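You operate a simulated robot arm through the tools that you are given. There is no shell and no other tool.

You are at the controls of a simulated two-armed robot. One attempt, no reset.

TASK
Tighten both screws on the picture frame and lock the frame clip.
Fine: use the red screwdriver and stand it back in its holder.

It is judged by the outcome, as a careful person would: the job done as asked, and still so three seconds after it is handed in. It fails if anything else is knocked over, pushed out of place, dropped, spilled or broken.

THE ROBOT
Two 7-joint arms with two-finger grippers on one trunk that stands fixed in place. Base frame: the origin is at the foot of the trunk, x ahead of it, y to its left, z up; the work surface is at about z = 896. Readings come in mm, rad, newtons and seconds.
The left shoulder is at [71, 216, 1321], the right one opposite. With the tool pointing down near the work surface each hand reaches from about 260 to 840 mm from the base axis, measured 20 degrees to its own side. Payload 3.43 kg a hand.
Tool frame (each hand has its own): the origin (TCP) lies between the finger pads and is the grasp point; the fingertips stand 20 mm ahead of it; z points along the fingers, y is the line along which they close. The gripper opens to 124 mm; its body begins 93 mm behind the TCP.
Orientation is told as [roll, pitch, yaw] about the base's x, y, z axes, in that order, counted from this pose: with the fingers straight down and closing along the base's y, the tool's x points along the base's -x, its y along +y and its z along -z.

THE INTERFACE
- The arms move only by the tool nudge_tool. It takes "left_rows", "right_rows" or both (then of equal length, played together; a hand with none holds still); each is a list of rows, each a list of 2 entries, a list of its own where there are three numbers: the shift along the tool's x, y, z in units of 250 mm (1.0 is 250 mm), then the turn, a rotation vector about the tool's x, y, z in units of 90 degrees (1.0 is 90 degrees). In form: [[[x, y, z], [ax, ay, az]], ...]. A call has 1 to 20 rows; each row is the pose to reach, as a shift and turn from the pose commanded when the call began, along the tool's axes at that moment. "left_jaw" and "right_jaw" are, for a hand that has rows, the opening, from 0 (shut) to 1 (fully open), set as the call begins (left out, the last holds). A call with a number of a shift or a turn outside -1 to 1 is refused whole. A row lasts 0.2 s, in which the tool goes at most 50 mm and 0.15 rad; a call with a longer step from one row to the next is refused whole, and so is a gripper value outside its range. A pose out of reach is approached as far as the arm can. The call stops where the force on the tool passes 40 N (or 10 N more than at its start, if that is more) or the arm is blocked; 0.2 s more then pass. Each finger travels about 72 mm/s and halts on what it meets, pressing with about 30 N; the grip force reading is that of the motor and also rises with nothing between the fingers. The clock runs only during rows and for 0.2 s after the last one: add rows that repeat a pose to give the fingers time. The reply holds the time, the measured pose of the TCP, the force on the tool along the base axes, the opening and the grip force, in the units named above and with some noise, with the torque about the TCP (base axes, N m) and any sound that the robot's microphone picked up, and new pictures: "pictures" is both (left out), scene, wrist or none (wrist: the cameras of the hands that moved).
- Cameras (640 x 400 px; columns grow to the right, rows downward): "scene" is now at [185.2, 42.5, 1497]; the picture's right is [0.49, -0.87, 0.00], its down [-0.46, -0.26, -0.85] and it looks along [0.74, 0.42, -0.53] (base axes); focal length 323 px, centre (320, 200). "left" rides on the left gripper at [82, -14, -140] in its tool frame; the picture's right is [0.17, 0.99, 0.00], its down [-0.83, 0.14, -0.54] and it looks along [-0.53, 0.09, 0.84] (tool axes); focal length 243 px, centre (320, 200). "right" rides on the right gripper at [82, 14, -140] in its tool frame; the picture's right is [-0.17, 0.99, 0.00], its down [-0.83, -0.14, -0.54] and it looks along [-0.53, -0.09, 0.84] (tool axes); focal length 243 px, centre (320, 200). There is no depth. A picture from a camera that has moved, and an enlarged one, comes with that camera's place and axes in the base frame and with its lens.
- move_column(by): moves the trunk up (or, below 0, down) by that many mm; the arms and the scene camera ride with it, the base frame stays. It gives what a move gives, with no picture.
- turn_head(pan, tilt): turns the head with the scene camera to pan (to the left, within 1.396 rad either way) and tilt (down, from -0.506 to 1.204), counted from straight ahead of the robot (the tilt from the chest, where the trunk bows). It gives what a move gives, and a new picture of the scene camera.
- close_up(camera, box): a new picture of the part [left, top, right, bottom] of that camera's present view, enlarged. No time passes.
- hand_in(): hands the job in; it is judged then, once.

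Places have to be worked out from the pictures, the camera data and where the tool is seen. Open the grippers and draw the arms clear of the work before you hand the job in, unless the task says otherwise.

The tools are called after ">>>" as a command line: name --argument value ..., lists and objects as JSON in quotes. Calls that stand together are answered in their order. nudge_tool: Moves the arms, as the interface text tells. Its arguments: {"type":"object","properties":{"left_rows":{"type":"array","items":{"type":"array"}},"left_jaw":{"type":"number"},"right_rows":{"type":"array","items":{"type":"array"}},"right_jaw":{"type":"number"},"pictures":{"type":"string","enum":["both","scene","wrist","none"]}},"required":[]} The other tools are called the same way: move_column (by) moves the trunk up or down; turn_head (pan, tilt) turns the head that bears the scene camera; close_up (camera, box) takes an enlarged picture of a part of a camera's view; hand_in () hands the job in.

At the start:

```text
time: 0.0
left_eef_pos: [467.3, 507.7, 1281.4]
left_orientation: [0.001, -0.001, -0.001]
left_force: [0.0, -0.2, 0.6]
left_ft_torque: [-0.02, 0.01, 0.01]
left_finger_gap: 124.1
left_grasp_force: 0.1
right_eef_pos: [351.0, 56.2, 1335.9]
right_orientation: [0.0, -0.002, 0.0]
right_force: [-0.6, -0.4, 0.4]
right_ft_torque: [-0.02, -0.01, 0.03]
right_finger_gap: 124.2
right_grasp_force: 0.1
trunk travel left (down, up): [-475.0, 116.0]
head pan, tilt (commanded): [0.513, 0.553]
```

scene: 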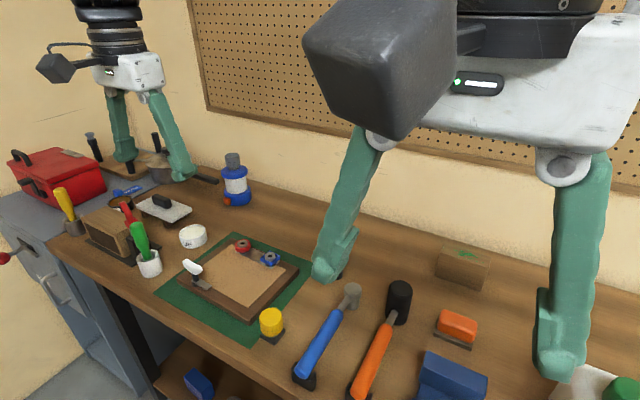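
right: 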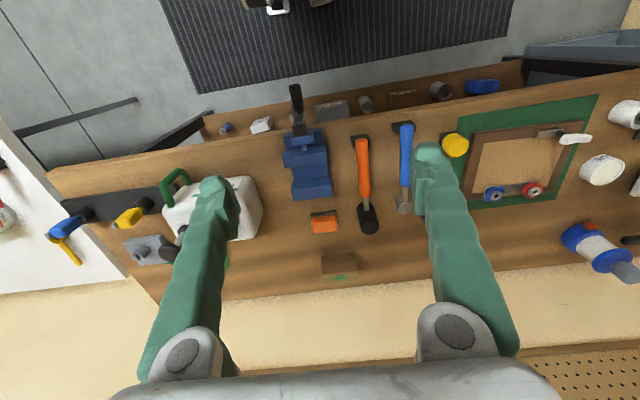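
left: 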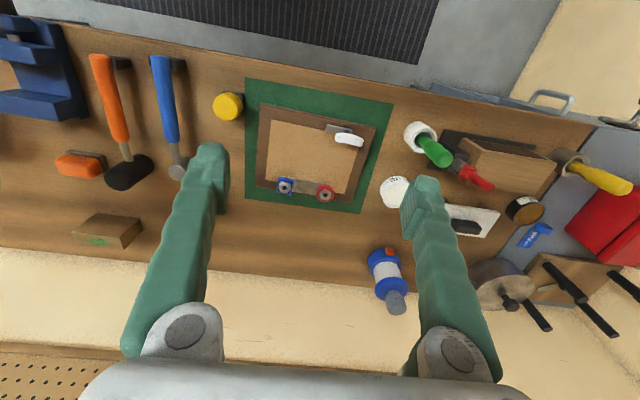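

I'll start by looking closely at the frame, the screws, the clip and the screwdrivers before moving anything.

>>> close_up --camera "scene" --box '[150, 220, 310, 350]'

>>> close_up --camera "left" --box '[230, 80, 410, 220]'

>>> close_up --camera "left" --box '[380, 100, 560, 220]'

>>> close_up --camera "scene" --box '[40, 170, 200, 290]'

```text
3.08 times, centred on (230, 285) of scene
camera zoom: at [185.2, 42.5, 1497.0], right [0.49, -0.87, 0.0], down [-0.46, -0.26, -0.85], along [0.74, 0.42, -0.53], focal length 994 px, centre (597, -62)
```

zoom: 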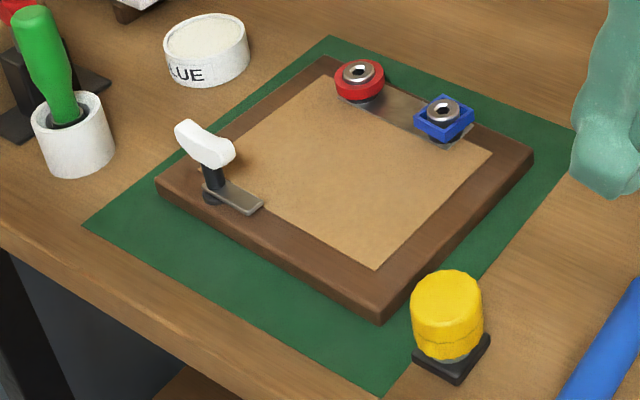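

```text
2.86 times, centred on (320, 150) of left
camera zoom: at [385.2, 494.6, 1421.8], right [-0.17, 0.99, 0.0], down [0.83, 0.14, 0.54], along [0.53, 0.09, -0.84], focal length 693 px, centre (320, 343)
```

zoom: 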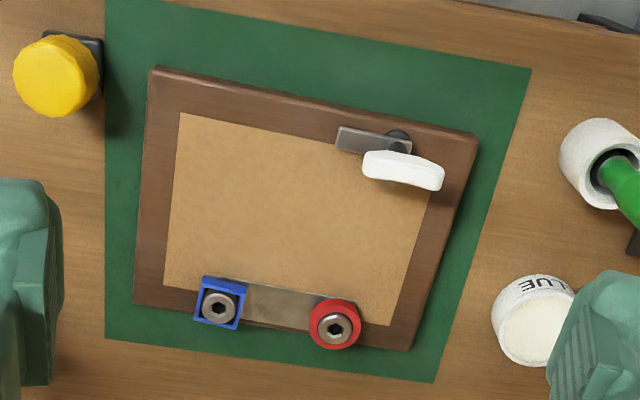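

```text
3.33 times, centred on (470, 160) of left
camera zoom: at [385.2, 494.6, 1421.8], right [-0.17, 0.99, 0.0], down [0.83, 0.14, 0.54], along [0.53, 0.09, -0.84], focal length 809 px, centre (-180, 333)
```

zoom: 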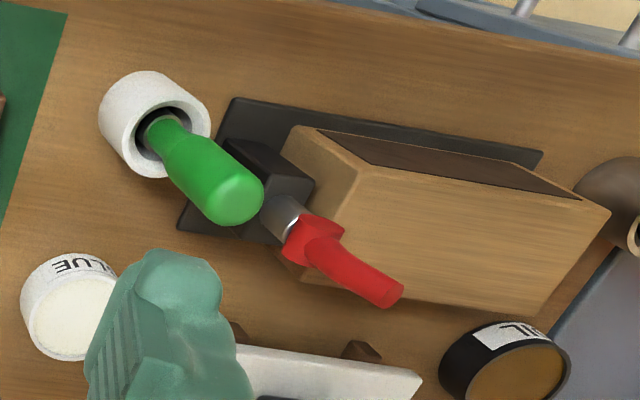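

```text
3.33 times, centred on (120, 230) of scene
camera zoom: at [185.2, 42.5, 1497.0], right [0.49, -0.87, 0.0], down [-0.46, -0.26, -0.85], along [0.74, 0.42, -0.53], focal length 1077 px, centre (987, 100)
```

zoom: 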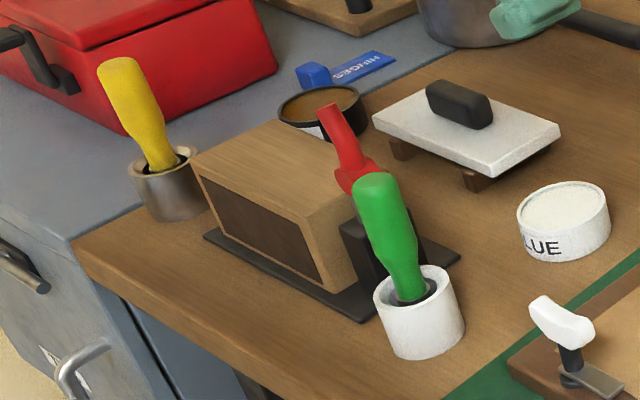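

The red-handled tool behind the green one stands in a black block; I need to see whether that is the red screwdriver or if another exists elsewhere. I'll turn the head to survey.

>>> turn_head --pan 0.95 --tilt 0.65

```text
time: 0.9
left_eef_pos: [465.8, 508.1, 1281.2]
left_orientation: [0.0, 0.0, 0.002]
left_force: [-0.1, -0.3, 0.1]
left_ft_torque: [0.02, 0.0, -0.02]
left_finger_gap: 124.1
left_grasp_force: 0.0
right_eef_pos: [349.9, 54.5, 1335.7]
right_orientation: [0.0, -0.001, 0.0]
right_force: [-0.3, 0.0, 0.0]
right_ft_torque: [0.03, -0.03, 0.02]
right_finger_gap: 124.3
right_grasp_force: 0.0
trunk travel left (down, up): [-475.0, 116.0]
head pan, tilt (commanded): [0.949, 0.649]
camera scene: at [157.7, 68.9, 1488.5], right [0.81, -0.58, 0.0], down [-0.35, -0.49, -0.8], along [0.46, 0.65, -0.6], focal length 323 px, centre (320, 200)
```

scene: 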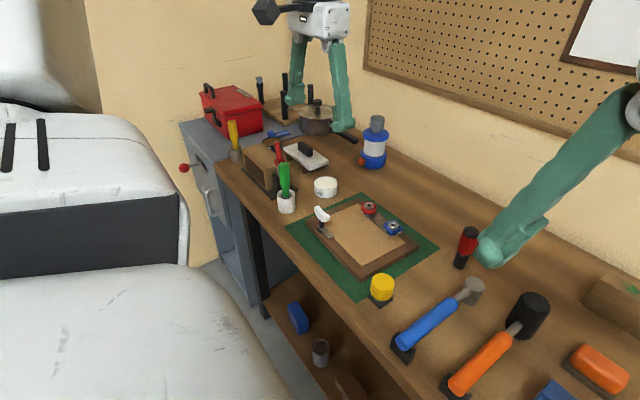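

A red-and-black upright tool has appeared by the right finger tip at (465,248). Let me zoom into it, and into the other red one.

>>> close_up --camera "scene" --box '[420, 200, 520, 290]'

>>> close_up --camera "scene" --box '[210, 110, 340, 220]'

>>> close_up --camera "scene" --box '[290, 190, 430, 290]'

>>> close_up --camera "right" --box '[370, 100, 530, 260]'

```text
4.44 times, centred on (470, 245) of scene
camera zoom: at [157.7, 68.9, 1488.5], right [0.81, -0.58, 0.0], down [-0.35, -0.49, -0.8], along [0.46, 0.65, -0.6], focal length 1436 px, centre (-347, 0)
```

zoom: 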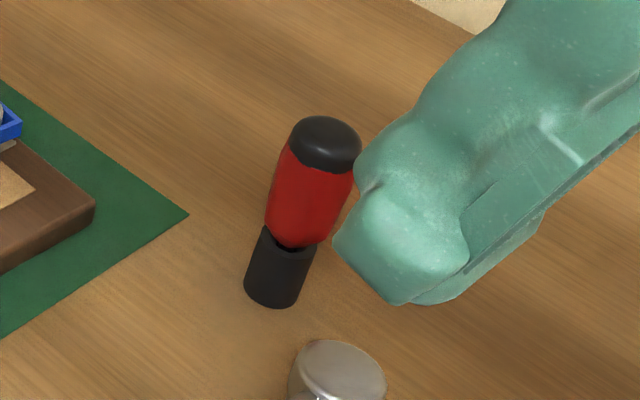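

```text
3.64 times, centred on (275, 165) of scene
camera zoom: at [157.7, 68.9, 1488.5], right [0.81, -0.58, 0.0], down [-0.35, -0.49, -0.8], along [0.46, 0.65, -0.6], focal length 1175 px, centre (484, 327)
```

zoom: 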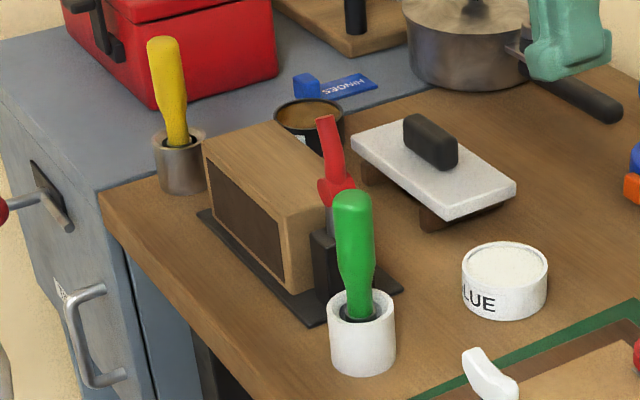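

```text
4.00 times, centred on (360, 240) of scene
camera zoom: at [157.7, 68.9, 1488.5], right [0.81, -0.58, 0.0], down [-0.35, -0.49, -0.8], along [0.46, 0.65, -0.6], focal length 1292 px, centre (160, 40)
```

zoom: 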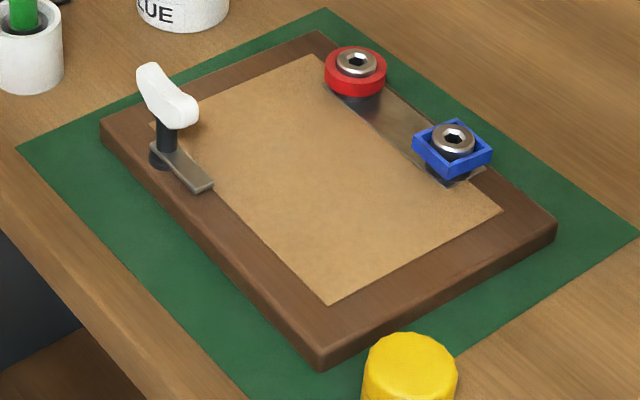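

```text
2.50 times, centred on (450, 180) of right
camera zoom: at [268.5, 70.1, 1475.7], right [0.17, 0.99, 0.0], down [0.83, -0.14, 0.54], along [0.53, -0.09, -0.84], focal length 606 px, centre (-5, 250)
```

zoom: 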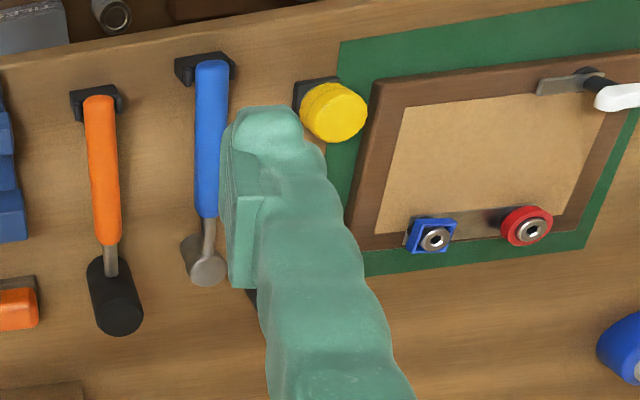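

The stubby red tool with a black cap stands in a black tube at about (735, 300); the other red handle sits near the wooden box. I'll move the right arm clear to its own side so I get an unobstructed view.

>>> nudge_tool --right_rows '[[[0, -0.18, 0], [0, 0, 0]], [[0, -0.36, 0], [0, 0, 0]], [[0, -0.54, 0], [0, 0, 0]], [[0, -0.72, 0], [0, 0, 0]], [[0, -0.9, 0], [0, 0, 0]], [[0, -0.9, 0], [0, 0, 0]]]' --pictures "both"

>>> turn_head --pan 0.4 --tilt 0.7

```text
time: 2.3
left_eef_pos: [467.7, 508.8, 1280.2]
left_orientation: [-0.001, 0.0, 0.0]
left_force: [0.8, 0.7, 0.1]
left_ft_torque: [-0.01, -0.02, -0.02]
left_finger_gap: 123.9
left_grasp_force: 0.1
right_eef_pos: [347.7, -163.7, 1323.4]
right_orientation: [-0.001, -0.002, 0.0]
right_force: [-0.3, 1.0, 0.7]
right_ft_torque: [0.0, -0.01, 0.01]
right_finger_gap: 123.9
right_grasp_force: 0.0
right hand out of reach, approached as far as the arm can: row 5, 6
trunk travel left (down, up): [-475.0, 116.0]
head pan, tilt (commanded): [0.949, 0.649]
camera scene: at [157.7, 70.6, 1488.4], right [0.81, -0.58, 0.0], down [-0.35, -0.49, -0.8], along [0.46, 0.65, -0.61], focal length 323 px, centre (320, 200)
camera right: at [266.0, -148.8, 1462.9], right [0.17, 0.99, 0.0], down [0.83, -0.14, 0.54], along [0.53, -0.09, -0.84], focal length 243 px, centre (320, 200)
```

scene: 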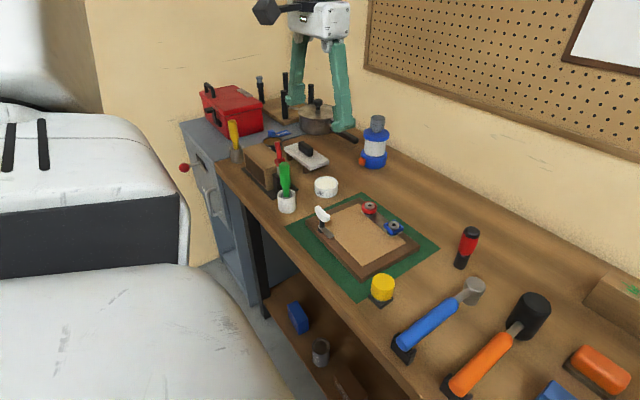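
right: 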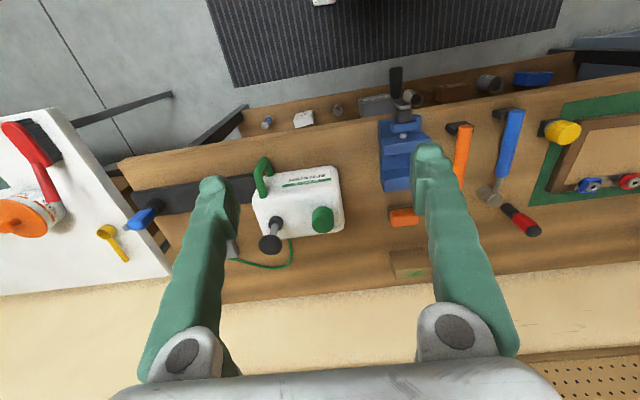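

```text
time: 3.3
left_eef_pos: [466.3, 506.7, 1281.1]
left_orientation: [0.001, 0.0, -0.001]
left_force: [0.2, 0.5, 0.8]
left_ft_torque: [0.09, 0.03, 0.03]
left_finger_gap: 124.2
left_grasp_force: 0.1
right_eef_pos: [347.4, -165.3, 1322.4]
right_orientation: [0.002, 0.001, 0.0]
right_force: [-0.1, 0.3, 0.3]
right_ft_torque: [0.0, 0.0, -0.03]
right_finger_gap: 123.8
right_grasp_force: 0.1
trunk travel left (down, up): [-475.0, 116.0]
head pan, tilt (commanded): [0.4, 0.7]
camera scene: at [185.3, 31.2, 1484.2], right [0.39, -0.92, 0.0], down [-0.59, -0.25, -0.77], along [0.7, 0.3, -0.64], focal length 323 px, centre (320, 200)
```

scene: 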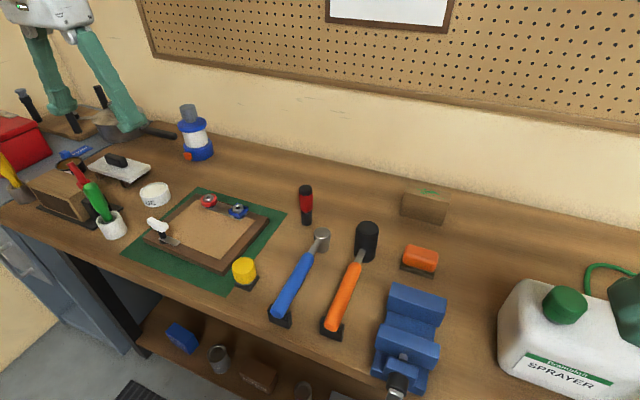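

The view is now clear. I'll zoom into the red driver, the frame, clip, and the other red handle from here.

>>> close_up --camera "scene" --box '[275, 170, 345, 240]'

>>> close_up --camera "scene" --box '[120, 180, 290, 290]'

>>> close_up --camera "scene" --box '[30, 140, 150, 240]'

>>> close_up --camera "right" --box '[480, 160, 640, 260]'

```text
5.71 times, centred on (310, 205) of scene
camera zoom: at [185.3, 31.2, 1484.2], right [0.39, -0.92, 0.0], down [-0.59, -0.25, -0.77], along [0.7, 0.3, -0.64], focal length 1846 px, centre (377, 171)
```

zoom: 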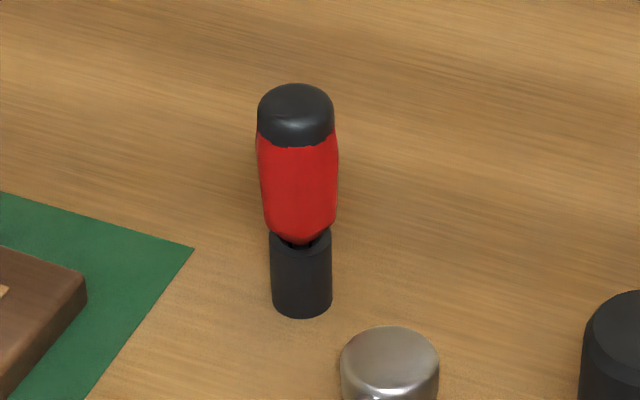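

```text
3.64 times, centred on (205, 235) of scene
camera zoom: at [185.3, 31.2, 1484.2], right [0.39, -0.92, 0.0], down [-0.59, -0.25, -0.77], along [0.7, 0.3, -0.64], focal length 1175 px, centre (738, 73)
```

zoom: 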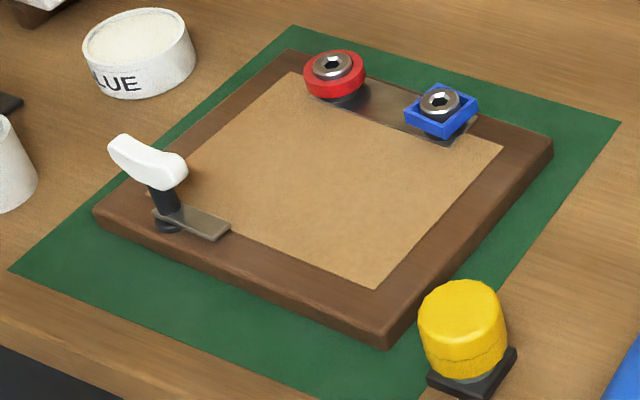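

```text
4.00 times, centred on (90, 190) of scene
camera zoom: at [185.3, 31.2, 1484.2], right [0.39, -0.92, 0.0], down [-0.59, -0.25, -0.77], along [0.7, 0.3, -0.64], focal length 1292 px, centre (1240, 240)
```

zoom: 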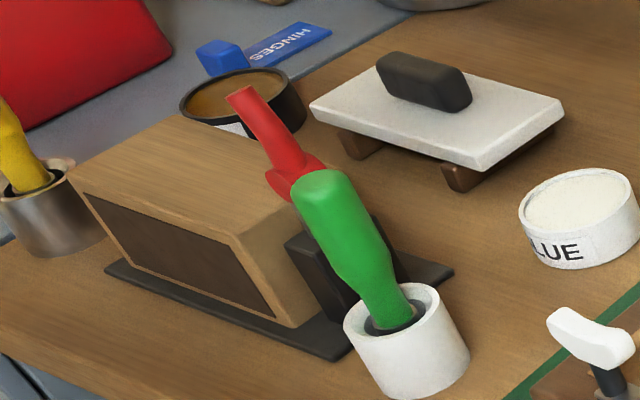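

```text
4.00 times, centred on (560, 210) of right
camera zoom: at [266.1, -150.3, 1462.9], right [0.17, 0.99, 0.0], down [0.83, -0.14, 0.54], along [0.53, -0.09, -0.84], focal length 970 px, centre (-640, 160)
```

zoom: 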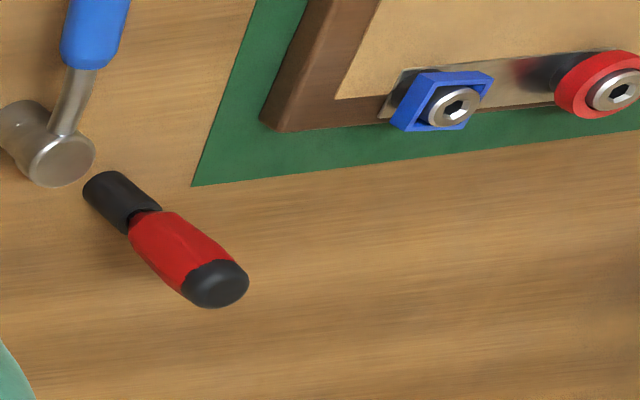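

The stubby red/black screwdriver stands in a black tube at around (735,300). Next I bring the left hand closer over the frame to inspect screws and clip with its wrist camera.

>>> nudge_tool --left_rows '[[[-0.06, 0, 0.13], [0, 0, 0]], [[-0.13, 0, 0.26], [0, 0, 0]], [[-0.2, 0, 0.39], [0, 0, 0]], [[-0.26, 0, 0.52], [0, 0, 0]], [[-0.26, 0, 0.52], [0, 0, 0]]]' --pictures "wrist"

>>> close_up --camera "left" --box '[220, 140, 420, 265]'

>>> close_up --camera "left" --box '[320, 20, 480, 120]'

```text
time: 4.5
left_eef_pos: [534.2, 508.5, 1150.1]
left_orientation: [-0.001, 0.0, 0.001]
left_force: [0.6, -0.1, 0.6]
left_ft_torque: [-0.02, -0.05, 0.01]
left_finger_gap: 123.8
left_grasp_force: 0.0
right_eef_pos: [348.7, -165.0, 1323.7]
right_orientation: [0.002, -0.001, 0.001]
right_force: [0.0, -0.3, 0.3]
right_ft_torque: [-0.01, -0.01, 0.03]
right_finger_gap: 124.2
right_grasp_force: 0.0
trunk travel left (down, up): [-475.0, 116.0]
head pan, tilt (commanded): [0.4, 0.7]
camera left: at [451.7, 495.1, 1291.5], right [-0.17, 0.99, 0.0], down [0.83, 0.14, 0.54], along [0.53, 0.09, -0.84], focal length 243 px, centre (320, 200)
```

left: 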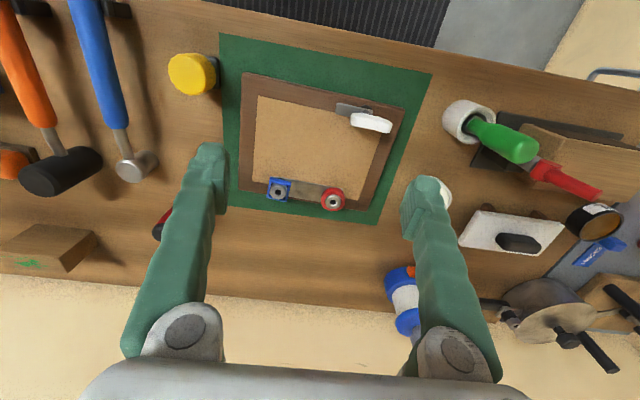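

```text
3.20 times, centred on (320, 202) of left
camera zoom: at [451.7, 495.1, 1291.5], right [-0.17, 0.99, 0.0], down [0.83, 0.14, 0.54], along [0.53, 0.09, -0.84], focal length 776 px, centre (320, 192)
```

zoom: 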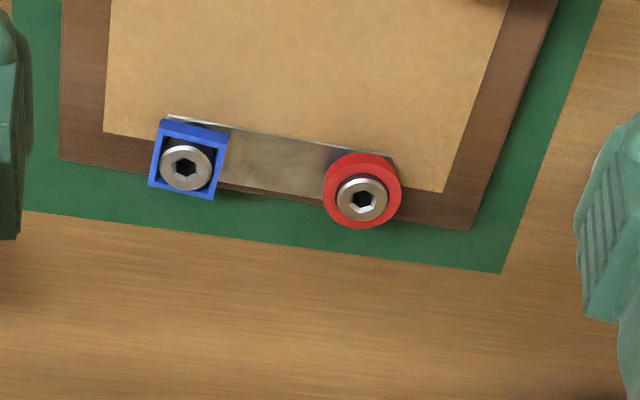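

```text
4.00 times, centred on (400, 70) of left
camera zoom: at [451.7, 495.1, 1291.5], right [-0.17, 0.99, 0.0], down [0.83, 0.14, 0.54], along [0.53, 0.09, -0.84], focal length 970 px, centre (0, 720)
```

zoom: 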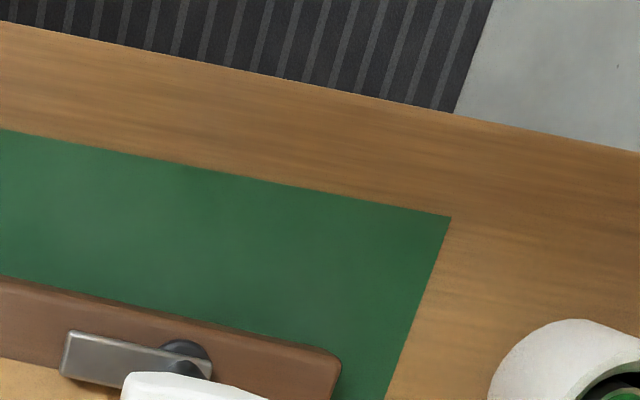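

The screws are socket-head bolts inside coloured collars, near (675,557) and (672,460), heads at z≈940. Now I back the hand up so that the wrist camera sees the clip well.

>>> nudge_tool --left_rows '[[[0.18, 0.05, 0], [0, 0, 0]], [[0.36, 0.1, 0.0], [0, 0, 0]], [[0.53, 0.15, 0.0], [0, 0, 0]], [[0.53, 0.2, 0.1], [0, 0, 0]], [[0.53, 0.2, 0.1], [0, 0, 0]]]' --pictures "wrist"

>>> close_up --camera "left" --box '[250, 140, 410, 240]'

>>> close_up --camera "left" --box '[390, 140, 590, 265]'

```text
time: 5.7
left_eef_pos: [402.6, 555.2, 1127.3]
left_orientation: [0.002, -0.001, -0.002]
left_force: [0.4, -0.2, 0.2]
left_ft_torque: [-0.03, 0.01, -0.01]
left_finger_gap: 123.9
left_grasp_force: 0.0
right_eef_pos: [347.9, -165.7, 1321.8]
right_orientation: [0.002, -0.002, 0.002]
right_force: [0.1, -0.9, -0.5]
right_ft_torque: [0.01, 0.01, 0.01]
right_finger_gap: 123.9
right_grasp_force: 0.1
trunk travel left (down, up): [-475.0, 116.0]
head pan, tilt (commanded): [0.4, 0.7]
camera left: at [320.0, 541.1, 1267.9], right [-0.16, 0.99, 0.0], down [0.83, 0.14, 0.54], along [0.53, 0.09, -0.84], focal length 243 px, centre (320, 200)
```

left: 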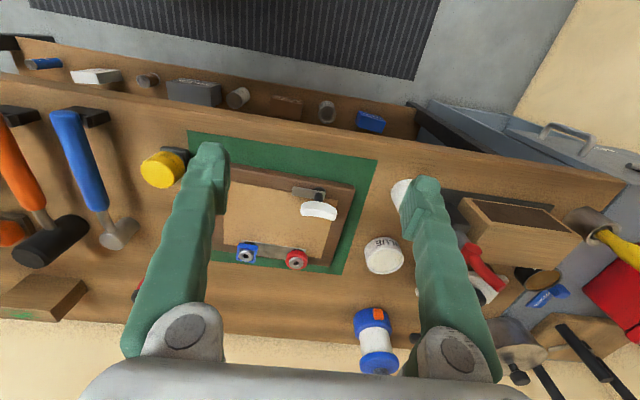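

```text
4.00 times, centred on (330, 190) of left
camera zoom: at [320.0, 541.1, 1267.9], right [-0.16, 0.99, 0.0], down [0.83, 0.14, 0.54], along [0.53, 0.09, -0.84], focal length 970 px, centre (280, 240)
```

zoom: 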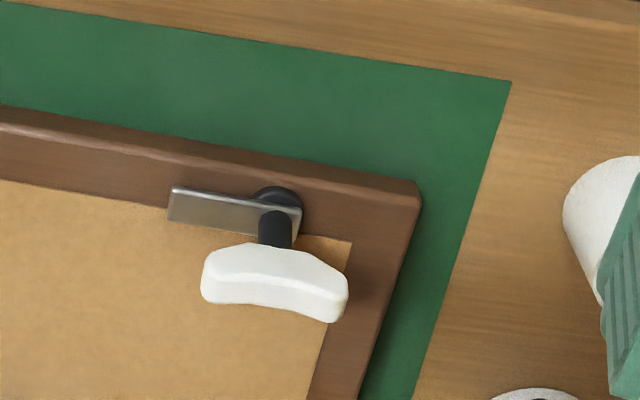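

```text
3.20 times, centred on (490, 202) of left
camera zoom: at [320.0, 541.1, 1267.9], right [-0.16, 0.99, 0.0], down [0.83, 0.14, 0.54], along [0.53, 0.09, -0.84], focal length 776 px, centre (-224, 192)
```

zoom: 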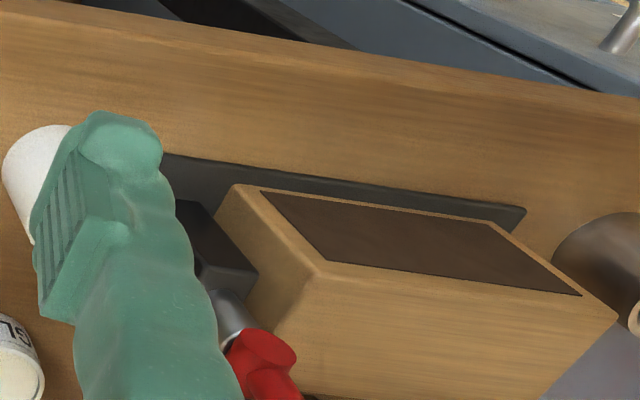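

The clip is a T-handle on a black post with a tongue now lying along the frame edge (pointing -y); it should swing over the backing (+x). Now I go to look at the red screwdriver from above with the left wrist camera.

>>> nudge_tool --left_rows '[[[-0.11, -0.1225, 0], [0, 0, 0]], [[-0.22, -0.245, 0], [0, 0, 0]], [[-0.33, -0.3675, 0], [0, 0, 0]], [[-0.44, -0.49, 0], [0, 0, 0]], [[-0.55, -0.6125, 0], [0, 0, 0]], [[-0.66, -0.735, 0], [0, 0, 0]], [[-0.77, -0.8575, 0], [0, 0, 0]], [[-0.88, -0.98, 0], [0, 0, 0]], [[-0.88, -0.98, 0], [0, 0, 0]]]' --pictures "both"

>>> close_up --camera "left" --box '[240, 140, 400, 240]'

```text
time: 7.7
left_eef_pos: [612.6, 317.5, 1127.1]
left_orientation: [-0.002, -0.005, 0.001]
left_force: [0.4, -0.1, 0.2]
left_ft_torque: [0.04, -0.01, -0.02]
left_finger_gap: 124.2
left_grasp_force: 0.1
left hand out of reach, approached as far as the arm can: row 8, 9
right_eef_pos: [346.2, -165.7, 1323.4]
right_orientation: [0.002, 0.0, 0.001]
right_force: [-0.2, 0.3, 0.1]
right_ft_torque: [-0.01, -0.01, -0.03]
right_finger_gap: 124.0
right_grasp_force: 0.1
trunk travel left (down, up): [-475.0, 116.0]
head pan, tilt (commanded): [0.4, 0.7]
camera scene: at [183.1, 30.8, 1484.5], right [0.39, -0.92, 0.0], down [-0.59, -0.25, -0.77], along [0.71, 0.3, -0.64], focal length 323 px, centre (320, 200)
camera left: at [529.5, 304.2, 1268.2], right [-0.17, 0.99, 0.0], down [0.83, 0.14, 0.54], along [0.54, 0.09, -0.84], focal length 243 px, centre (320, 200)
```

scene: 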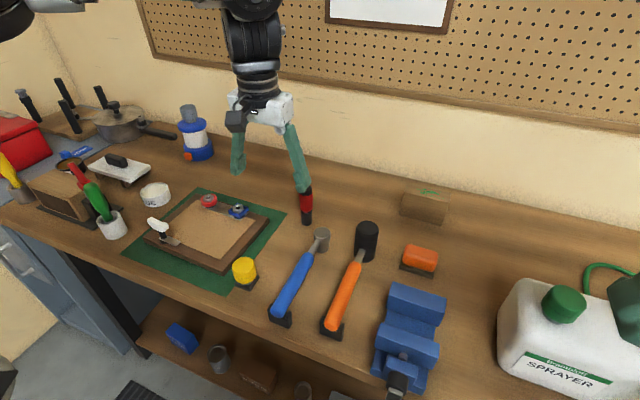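
left: 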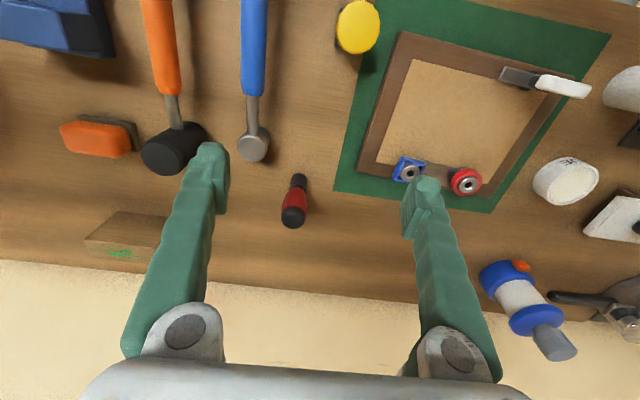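

```text
4.00 times, centred on (320, 190) of left
camera zoom: at [529.5, 304.2, 1268.2], right [-0.17, 0.99, 0.0], down [0.83, 0.14, 0.54], along [0.54, 0.09, -0.84], focal length 970 px, centre (320, 240)
```

zoom: 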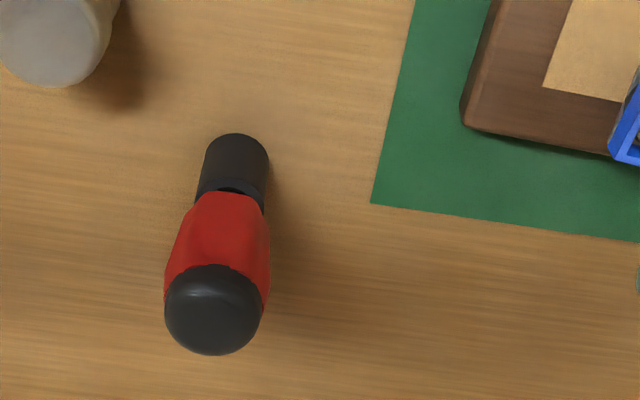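

The driver's axis is at about (731, 302): holder top z≈934, handle 938–992, cap top ≈1011. The arm hit its reach limit at this height, so I raise the trunk 100 mm to gain reach.

>>> move_column --by 100

```text
time: 9.0
left_eef_pos: [594.8, 320.0, 1363.6]
left_orientation: [-0.003, -0.239, 0.0]
left_force: [0.7, -0.5, -0.7]
left_ft_torque: [0.0, 0.01, 0.01]
left_finger_gap: 123.8
left_grasp_force: 0.2
right_eef_pos: [291.9, -164.1, 1495.7]
right_orientation: [0.001, -0.237, -0.003]
right_force: [0.5, 0.6, -0.7]
right_ft_torque: [-0.01, 0.02, 0.02]
right_finger_gap: 124.4
right_grasp_force: 0.1
trunk travel left (down, up): [-575.0, 16.0]
head pan, tilt (commanded): [0.4, 0.7]
```

The trunk also un-bowed as it rose, tilting both hands by −0.24 rad in pitch and lifting them. I'll level the left hand again while moving it toward a spot above the driver, at a safe height.

>>> nudge_tool --left_rows '[[[-0.02, -0.008, 0.139], [0, 0.03, 0]], [[-0.04, -0.016, 0.278], [0, 0.061, 0]], [[-0.06, -0.024, 0.417], [0, 0.091, 0]], [[-0.08, -0.032, 0.556], [0, 0.122, 0]], [[-0.098, -0.04, 0.695], [0, 0.152, 0]], [[-0.098, -0.04, 0.695], [0, 0.152, 0]]]' --pictures "scene"

```text
time: 10.4
left_eef_pos: [591.5, 344.1, 1188.7]
left_orientation: [-0.005, -0.003, -0.002]
left_force: [0.5, 0.0, -1.5]
left_ft_torque: [-0.01, -0.02, -0.02]
left_finger_gap: 124.0
left_grasp_force: 0.0
left hand out of reach, approached as far as the arm can: row 1, 2, 3, 4, 5, 6
right_eef_pos: [291.9, -164.4, 1496.6]
right_orientation: [0.002, -0.239, -0.003]
right_force: [0.0, 0.8, 0.9]
right_ft_torque: [0.01, -0.02, -0.03]
right_finger_gap: 124.2
right_grasp_force: 0.1
trunk travel left (down, up): [-575.0, 16.0]
head pan, tilt (commanded): [0.4, 0.7]
camera scene: at [104.9, 31.1, 1600.8], right [0.39, -0.92, 0.0], down [-0.59, -0.25, -0.77], along [0.7, 0.3, -0.64], focal length 323 px, centre (320, 200)
```

scene: 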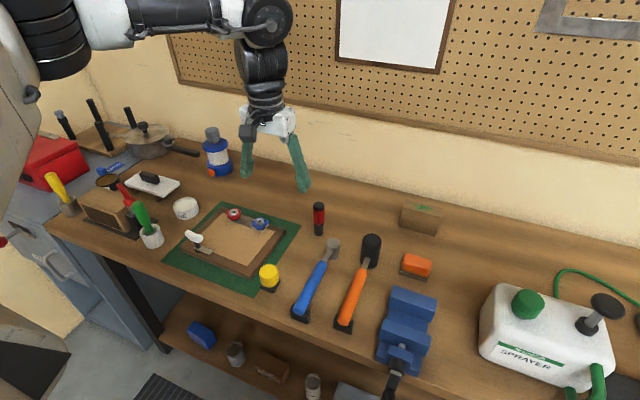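

Reach grows as the hand goes lower relative to the shoulder; raising the trunk the last bit gives some more margin at the far screw. I'll add 15 mm now, before grasping anything.

>>> move_column --by 15

```text
time: 11.0
left_eef_pos: [586.6, 343.8, 1230.3]
left_orientation: [-0.005, -0.057, -0.002]
left_force: [-0.3, 0.4, 0.7]
left_ft_torque: [0.0, -0.06, 0.01]
left_finger_gap: 123.8
left_grasp_force: 0.0
right_eef_pos: [273.0, -164.6, 1522.6]
right_orientation: [0.003, -0.293, -0.008]
right_force: [0.5, 0.1, -0.4]
right_ft_torque: [0.03, -0.06, 0.01]
right_finger_gap: 123.9
right_grasp_force: 0.1
trunk travel left (down, up): [-590.0, 1.0]
head pan, tilt (commanded): [0.4, 0.7]
```

Now the hand is at (587,344,1230), tilted −0.057. I'll level it and lower to a clearly reachable pose near (600,320,1100), with the jaws narrowed to about 80 mm.

>>> nudge_tool --left_rows '[[[-0.006, -0.024, 0.13], [0, 0.01, 0]], [[-0.012, -0.048, 0.26], [0, 0.02, 0]], [[-0.018, -0.072, 0.39], [0, 0.03, 0]], [[-0.024, -0.095, 0.522], [0, 0.0363, 0]], [[-0.024, -0.095, 0.522], [0, 0.0363, 0]]]' --left_jaw 0.65 --pictures "wrist"

```text
time: 12.2
left_eef_pos: [564.3, 344.5, 1112.9]
left_orientation: [-0.008, 0.0, -0.002]
left_force: [0.1, 0.7, 0.0]
left_ft_torque: [0.03, -0.02, -0.02]
left_finger_gap: 80.6
left_grasp_force: 0.2
left hand out of reach, approached as far as the arm can: row 1, 2, 3, 4, 5
right_eef_pos: [276.0, -163.4, 1521.6]
right_orientation: [0.003, -0.288, -0.008]
right_force: [-0.6, 0.4, -0.3]
right_ft_torque: [0.02, -0.03, -0.01]
right_finger_gap: 124.1
right_grasp_force: 0.0
trunk travel left (down, up): [-590.0, 1.0]
head pan, tilt (commanded): [0.4, 0.7]
camera left: at [481.6, 332.2, 1254.5], right [-0.16, 0.99, -0.01], down [0.83, 0.14, 0.54], along [0.53, 0.08, -0.84], focal length 243 px, centre (320, 200)
```

left: 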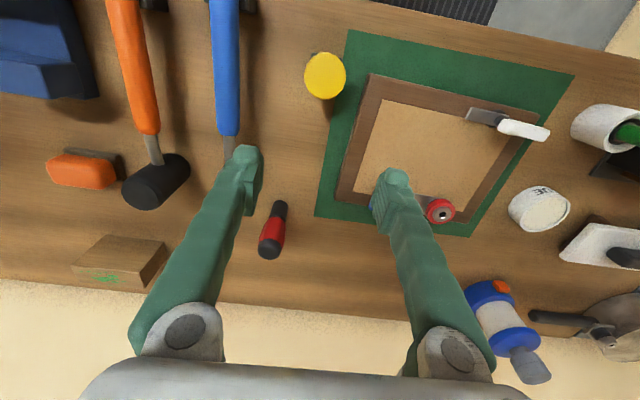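

It stops short at (564,344,1113), so the limit isn't just radial reach. I'll look at the arm's posture to understand which joint limits it.

>>> turn_head --pan 0.7 --tilt 0.3

```text
time: 13.1
left_eef_pos: [563.7, 344.7, 1112.2]
left_orientation: [-0.008, 0.002, -0.001]
left_force: [0.7, 0.5, -0.2]
left_ft_torque: [-0.03, 0.02, -0.01]
left_finger_gap: 80.6
left_grasp_force: 0.0
right_eef_pos: [278.1, -163.9, 1521.1]
right_orientation: [0.005, -0.286, -0.006]
right_force: [0.7, 0.2, 0.2]
right_ft_torque: [0.01, 0.04, -0.01]
right_finger_gap: 124.1
right_grasp_force: 0.1
trunk travel left (down, up): [-590.0, 1.0]
head pan, tilt (commanded): [0.7, 0.3]
camera scene: at [78.1, 58.6, 1650.3], right [0.64, -0.77, 0.0], down [-0.23, -0.19, -0.95], along [0.73, 0.61, -0.3], focal length 323 px, centre (320, 200)
```

scene: 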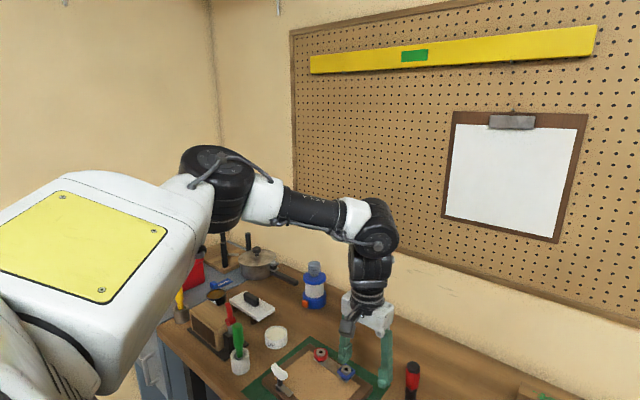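

The wrist bend looks like the limiting joint, and the commanded pose may still be the unreachable one. A zero-shift row will tell me which reference is being used.

>>> nudge_tool --left_rows '[[[0, 0, 0], [0, 0, 0]]]' --pictures "none"

```text
time: 13.5
left_eef_pos: [564.8, 344.9, 1112.3]
left_orientation: [-0.007, -0.001, -0.002]
left_force: [0.0, 0.3, -0.4]
left_ft_torque: [0.04, 0.0, 0.03]
left_finger_gap: 80.7
left_grasp_force: 0.1
right_eef_pos: [278.0, -163.6, 1520.9]
right_orientation: [0.003, -0.286, -0.006]
right_force: [-0.1, -0.4, -0.2]
right_ft_torque: [0.01, -0.01, 0.01]
right_finger_gap: 124.1
right_grasp_force: 0.0
trunk travel left (down, up): [-590.0, 1.0]
head pan, tilt (commanded): [0.7, 0.3]
```

The command reference resets to the reached pose, good. The raised trunk actually shortens my reach, so I'll go back to the original trunk height; first lift and pitch the hand so the returning trunk leaves it level and clear of the bench.

>>> nudge_tool --left_rows '[[[-0.01, -0.01, -0.143], [0, -0.026, 0]], [[-0.02, -0.02, -0.286], [0, -0.053, 0]], [[-0.04, -0.03, -0.429], [0, -0.079, 0]], [[-0.05, -0.04, -0.572], [0, -0.106, 0]], [[-0.07, -0.05, -0.715], [0, -0.132, 0]], [[-0.08, -0.06, -0.858], [0, -0.159, 0]], [[-0.1, -0.06, -1.0], [0, -0.185, 0]], [[-0.1, -0.06, -1.0], [0, -0.185, 0]]]' --pictures "none"

```text
time: 15.3
left_eef_pos: [589.1, 329.7, 1363.0]
left_orientation: [-0.005, -0.287, 0.0]
left_force: [1.0, -0.7, 0.3]
left_ft_torque: [0.02, 0.0, -0.03]
left_finger_gap: 80.7
left_grasp_force: 0.1
right_eef_pos: [276.8, -163.3, 1519.7]
right_orientation: [0.003, -0.284, -0.007]
right_force: [0.7, 0.3, -0.4]
right_ft_torque: [-0.01, -0.03, -0.02]
right_finger_gap: 124.1
right_grasp_force: 0.0
trunk travel left (down, up): [-590.0, 1.0]
head pan, tilt (commanded): [0.7, 0.3]
```

Reached. Now lower the trunk back by 115 mm; the left hand should end near (604,330,1086), level and above everything.

>>> move_column --by -115

```text
time: 16.8
left_eef_pos: [589.4, 330.3, 1248.4]
left_orientation: [-0.005, -0.29, 0.0]
left_force: [-0.7, -1.0, -0.2]
left_ft_torque: [0.02, 0.01, 0.0]
left_finger_gap: 80.5
left_grasp_force: 0.0
right_eef_pos: [342.8, -163.6, 1322.0]
right_orientation: [0.001, -0.01, -0.006]
right_force: [0.1, 0.0, -0.3]
right_ft_torque: [0.0, -0.02, 0.01]
right_finger_gap: 124.0
right_grasp_force: 0.0
trunk travel left (down, up): [-475.0, 116.0]
head pan, tilt (commanded): [0.7, 0.3]
```

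The left hand came straight down with its tilt kept (now (589,330,1248), pitch −0.29). I'll level it and descend to about (610,310,1080).

>>> nudge_tool --left_rows '[[[0.023, -0.016, 0.134], [0, 0.037, 0]], [[0.045, -0.032, 0.267], [0, 0.074, 0]], [[0.068, -0.048, 0.401], [0, 0.111, 0]], [[0.09, -0.064, 0.534], [0, 0.148, 0]], [[0.113, -0.08, 0.668], [0, 0.185, 0]], [[0.113, -0.08, 0.668], [0, 0.185, 0]]]' --pictures "wrist"

```text
time: 18.1
left_eef_pos: [610.3, 307.6, 1078.5]
left_orientation: [-0.006, 0.004, -0.002]
left_force: [-0.9, 0.3, 0.4]
left_ft_torque: [0.0, -0.02, 0.01]
left_finger_gap: 80.6
left_grasp_force: 0.1
right_eef_pos: [343.7, -164.5, 1321.5]
right_orientation: [0.001, -0.011, -0.007]
right_force: [-0.7, 0.5, -0.2]
right_ft_torque: [-0.05, -0.02, -0.02]
right_finger_gap: 123.8
right_grasp_force: 0.0
trunk travel left (down, up): [-475.0, 116.0]
head pan, tilt (commanded): [0.7, 0.3]
camera left: at [528.6, 295.3, 1220.0], right [-0.16, 0.99, 0.0], down [0.83, 0.14, 0.54], along [0.53, 0.08, -0.84], focal length 243 px, centre (320, 200)
```

left: 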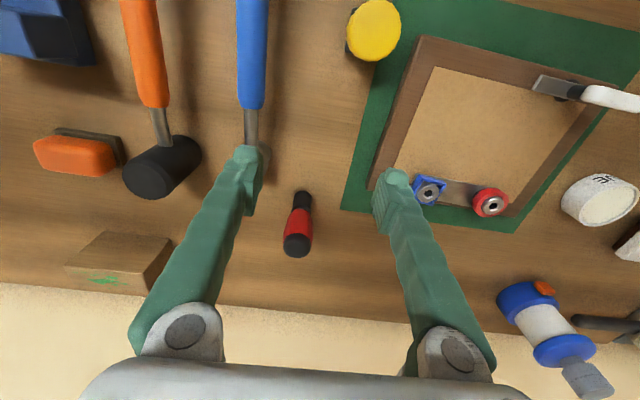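

Good, no reach trouble here. Next, advance toward the driver with the jaws straddling it, ending over (731,302) at z≈1020.

>>> nudge_tool --left_rows '[[[-0.1, -0.005, 0.06], [0, 0, 0]], [[-0.2, -0.01, 0.12], [0, 0, 0]], [[-0.3, -0.015, 0.18], [0, 0, 0]], [[-0.4, -0.02, 0.21], [0, 0, 0]], [[-0.483, -0.022, 0.234], [0, 0, 0]], [[-0.483, -0.022, 0.234], [0, 0, 0]]]' --pictures "both"

```text
time: 19.6
left_eef_pos: [654.6, 350.7, 1011.5]
left_orientation: [-0.005, 0.006, -0.001]
left_force: [0.1, 0.4, -0.7]
left_ft_torque: [0.03, -0.01, 0.0]
left_finger_gap: 80.4
left_grasp_force: 0.1
left hand out of reach, approached as far as the arm can: row 1, 2, 3, 4, 5, 6
right_eef_pos: [343.9, -162.2, 1320.0]
right_orientation: [0.001, -0.008, -0.006]
right_force: [0.1, -1.3, 0.1]
right_ft_torque: [0.0, -0.01, 0.0]
right_finger_gap: 123.9
right_grasp_force: 0.1
trunk travel left (down, up): [-475.0, 116.0]
head pan, tilt (commanded): [0.7, 0.3]
camera scene: at [178.9, 58.9, 1520.2], right [0.64, -0.77, 0.0], down [-0.23, -0.19, -0.96], along [0.73, 0.61, -0.3], focal length 323 px, centre (320, 200)
camera left: at [572.9, 338.1, 1153.3], right [-0.16, 0.99, -0.01], down [0.83, 0.14, 0.54], along [0.53, 0.08, -0.84], focal length 243 px, centre (320, 200)
```

scene: 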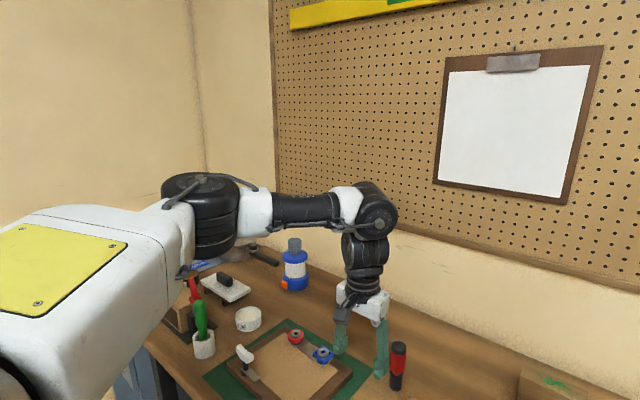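
left: 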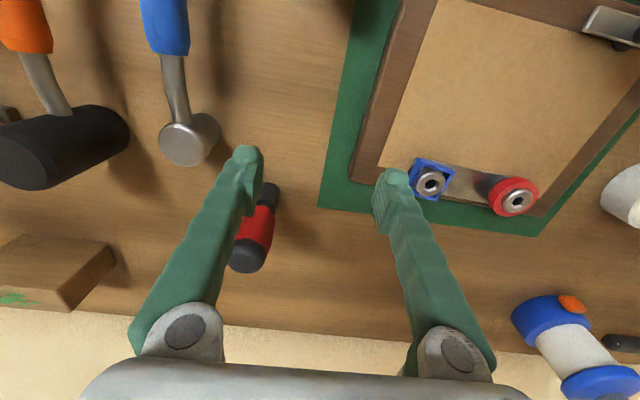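

Only (655,351,1011) was reached, the forearm being near horizontal with the wrist bent close to its limit. I'll test whether pitching the hand forward (−0.25 rad) extends the reach, moving to roughly (690,325,1008), still short of the driver.

>>> nudge_tool --left_rows '[[[-0.028, -0.02, 0.0], [0, -0.032, 0]], [[-0.056, -0.04, 0.0], [0, -0.064, 0]], [[-0.084, -0.06, 0.0], [0, -0.096, 0]], [[-0.112, -0.08, 0.01], [0, -0.128, 0]], [[-0.14, -0.1, 0.01], [0, -0.16, 0]], [[-0.14, -0.1, 0.01], [0, -0.16, 0]]]' --pictures "both"

```text
time: 20.9
left_eef_pos: [691.7, 323.2, 1013.4]
left_orientation: [-0.005, -0.247, 0.001]
left_force: [0.5, 0.2, -0.3]
left_ft_torque: [0.0, 0.0, 0.01]
left_finger_gap: 80.9
left_grasp_force: 0.0
right_eef_pos: [343.0, -163.8, 1320.5]
right_orientation: [0.002, -0.009, -0.008]
right_force: [0.4, -0.3, -0.1]
right_ft_torque: [0.02, 0.02, 0.02]
right_finger_gap: 124.0
right_grasp_force: 0.1
trunk travel left (down, up): [-475.0, 116.0]
head pan, tilt (commanded): [0.7, 0.3]
camera scene: at [178.5, 58.6, 1520.3], right [0.64, -0.77, 0.0], down [-0.23, -0.19, -0.96], along [0.73, 0.61, -0.3], focal length 323 px, centre (320, 200)
camera left: at [577.9, 311.7, 1130.6], right [-0.16, 0.99, -0.05], down [0.67, 0.14, 0.73], along [0.72, 0.08, -0.69], focal length 243 px, centre (320, 200)
```

scene: 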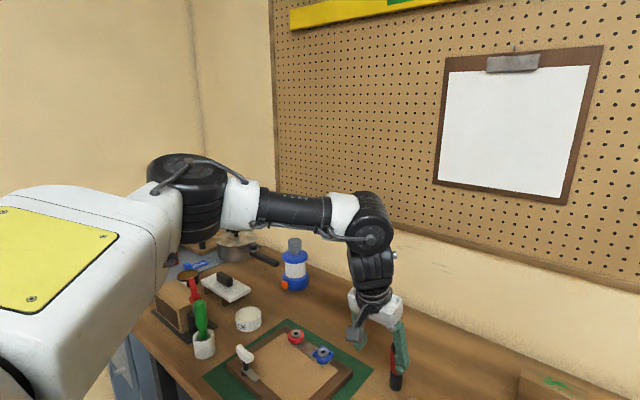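
left: 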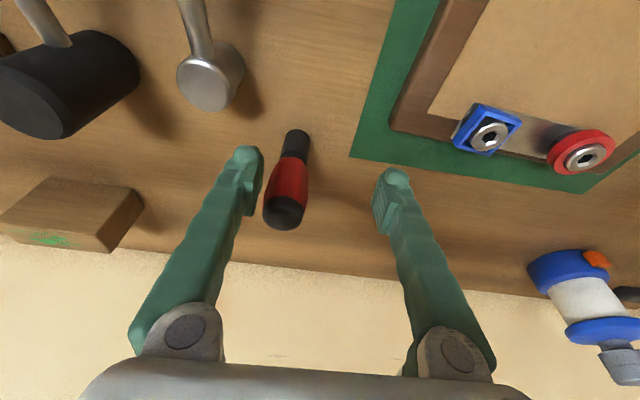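

Tilting works: no reach complaint at (692,323,1013). Before taking the driver, I'll test how well this tilted hand can reach and rotate above the far (red) screw, staying well above everything.

>>> nudge_tool --left_rows '[[[0.146, 0, -0.078], [0, 0, 0]], [[0.14, 0.18, -0.08], [0, 0, 0]], [[0.13, 0.36, -0.085], [0, 0, 0]], [[0.12, 0.54, -0.09], [0, 0, 0]], [[0.107, 0.72, -0.095], [0, 0, 0]], [[0.09, 0.9, -0.095], [0, 0, 0]], [[0.049, 0.936, -0.083], [0, 0, 0]], [[0.049, 0.936, -0.083], [0, 0, 0]]]' --pictures "both"

```text
time: 22.8
left_eef_pos: [674.5, 557.7, 1030.0]
left_orientation: [-0.004, -0.248, 0.001]
left_force: [-0.3, 0.5, 1.1]
left_ft_torque: [-0.03, -0.01, 0.01]
left_finger_gap: 81.0
left_grasp_force: 0.2
right_eef_pos: [343.2, -163.8, 1321.0]
right_orientation: [0.003, -0.009, -0.008]
right_force: [0.0, 0.0, 0.4]
right_ft_torque: [0.01, -0.02, 0.0]
right_finger_gap: 124.0
right_grasp_force: 0.0
trunk travel left (down, up): [-475.0, 116.0]
head pan, tilt (commanded): [0.7, 0.3]
camera scene: at [178.4, 58.8, 1520.3], right [0.64, -0.77, 0.0], down [-0.23, -0.19, -0.96], along [0.73, 0.61, -0.3], focal length 323 px, centre (320, 200)
camera left: at [561.1, 546.6, 1147.0], right [-0.16, 0.99, -0.05], down [0.67, 0.14, 0.73], along [0.72, 0.08, -0.69], focal length 243 px, centre (320, 200)
```

scene: 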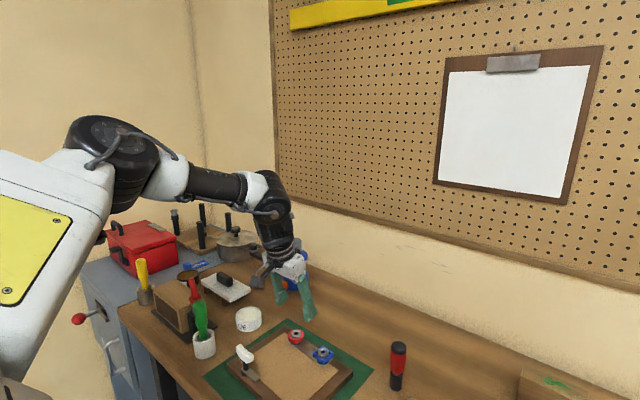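
left: 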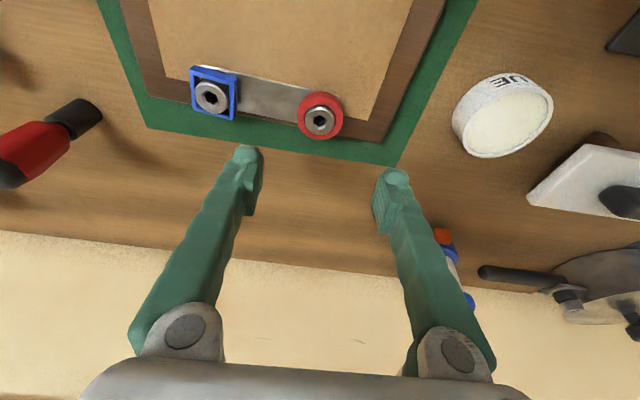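

The far screw is comfortably reachable with the tilt. I'll test levelling the hand fully vertical here, then test the yaw range.

>>> nudge_tool --left_rows '[[[0, 0, 0], [0, 0.05, 0]], [[0, 0, 0], [0, 0.1, 0]], [[0, 0, 0], [0, 0.158, 0]], [[0, 0, 0], [0, 0.158, 0]]]' --pictures "none"

```text
time: 23.8
left_eef_pos: [674.0, 556.9, 1030.7]
left_orientation: [-0.007, -0.001, -0.001]
left_force: [-0.7, 0.3, -0.4]
left_ft_torque: [0.05, 0.03, 0.01]
left_finger_gap: 80.8
left_grasp_force: 0.1
right_eef_pos: [343.4, -163.2, 1321.0]
right_orientation: [0.002, -0.009, -0.007]
right_force: [0.2, 0.5, 0.2]
right_ft_torque: [-0.02, -0.02, 0.03]
right_finger_gap: 124.0
right_grasp_force: 0.1
trunk travel left (down, up): [-475.0, 116.0]
head pan, tilt (commanded): [0.7, 0.3]
```

A vertical hand is fine at the far screw too; so the limit only bites on the inner side near the driver. Now test yaw range here: turn counter-clockwise (az negative) up to 90°.

>>> nudge_tool --left_rows '[[[0, 0, 0], [0, 0, -0.09]], [[0, 0, 0], [0, 0, -0.18]], [[0, 0, 0], [0, 0, -0.27]], [[0, 0, 0], [0, 0, -0.36]], [[0, 0, 0], [0, 0, -0.45]], [[0, 0, 0], [0, 0, -0.54]], [[0, 0, 0], [0, 0, -0.63]], [[0, 0, 0], [0, 0, -0.72]], [[0, 0, 0], [0, 0, -0.81]], [[0, 0, 0], [0, 0, -0.9]], [[0, 0, 0], [0, 0, -0.99]], [[0, 0, 0], [0, 0, -0.99]]]' --pictures "both"

```text
time: 26.4
left_eef_pos: [675.4, 578.0, 1028.4]
left_orientation: [-0.014, 0.015, 1.537]
left_force: [-0.8, -0.6, -0.9]
left_ft_torque: [0.01, 0.01, -0.01]
left_finger_gap: 80.7
left_grasp_force: 0.1
left hand out of reach, approached as far as the arm can: row 11, 12
right_eef_pos: [344.1, -163.2, 1320.9]
right_orientation: [0.002, -0.009, -0.008]
right_force: [0.2, 0.2, 0.1]
right_ft_torque: [-0.01, -0.01, -0.03]
right_finger_gap: 123.9
right_grasp_force: 0.1
trunk travel left (down, up): [-475.0, 116.0]
head pan, tilt (commanded): [0.7, 0.3]
camera scene: at [178.3, 59.0, 1520.3], right [0.64, -0.77, 0.0], down [-0.23, -0.19, -0.96], along [0.73, 0.61, -0.3], focal length 323 px, centre (320, 200)
camera left: at [684.1, 499.0, 1171.3], right [-0.99, -0.13, -0.01], down [-0.12, 0.84, 0.52], along [-0.06, 0.52, -0.85], focal length 243 px, centre (320, 200)
```

scene: 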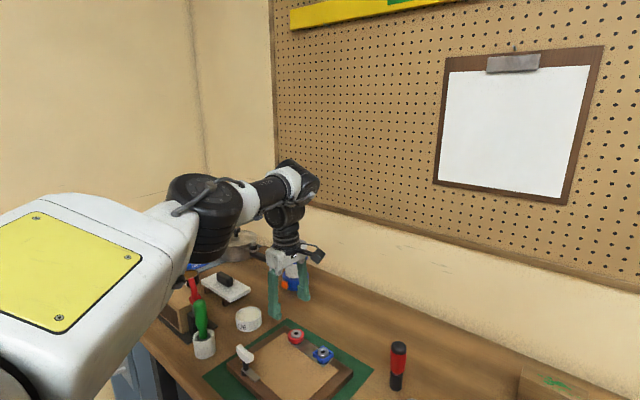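
left: 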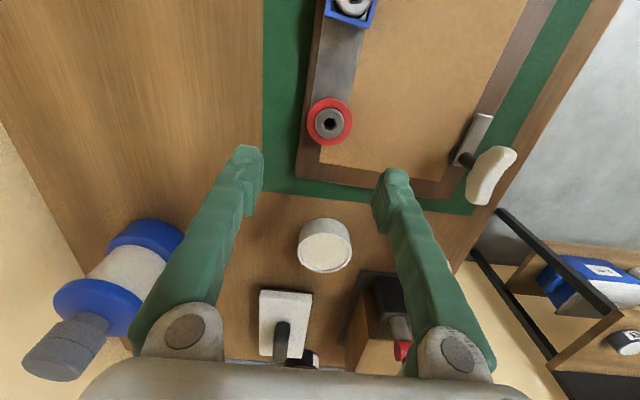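

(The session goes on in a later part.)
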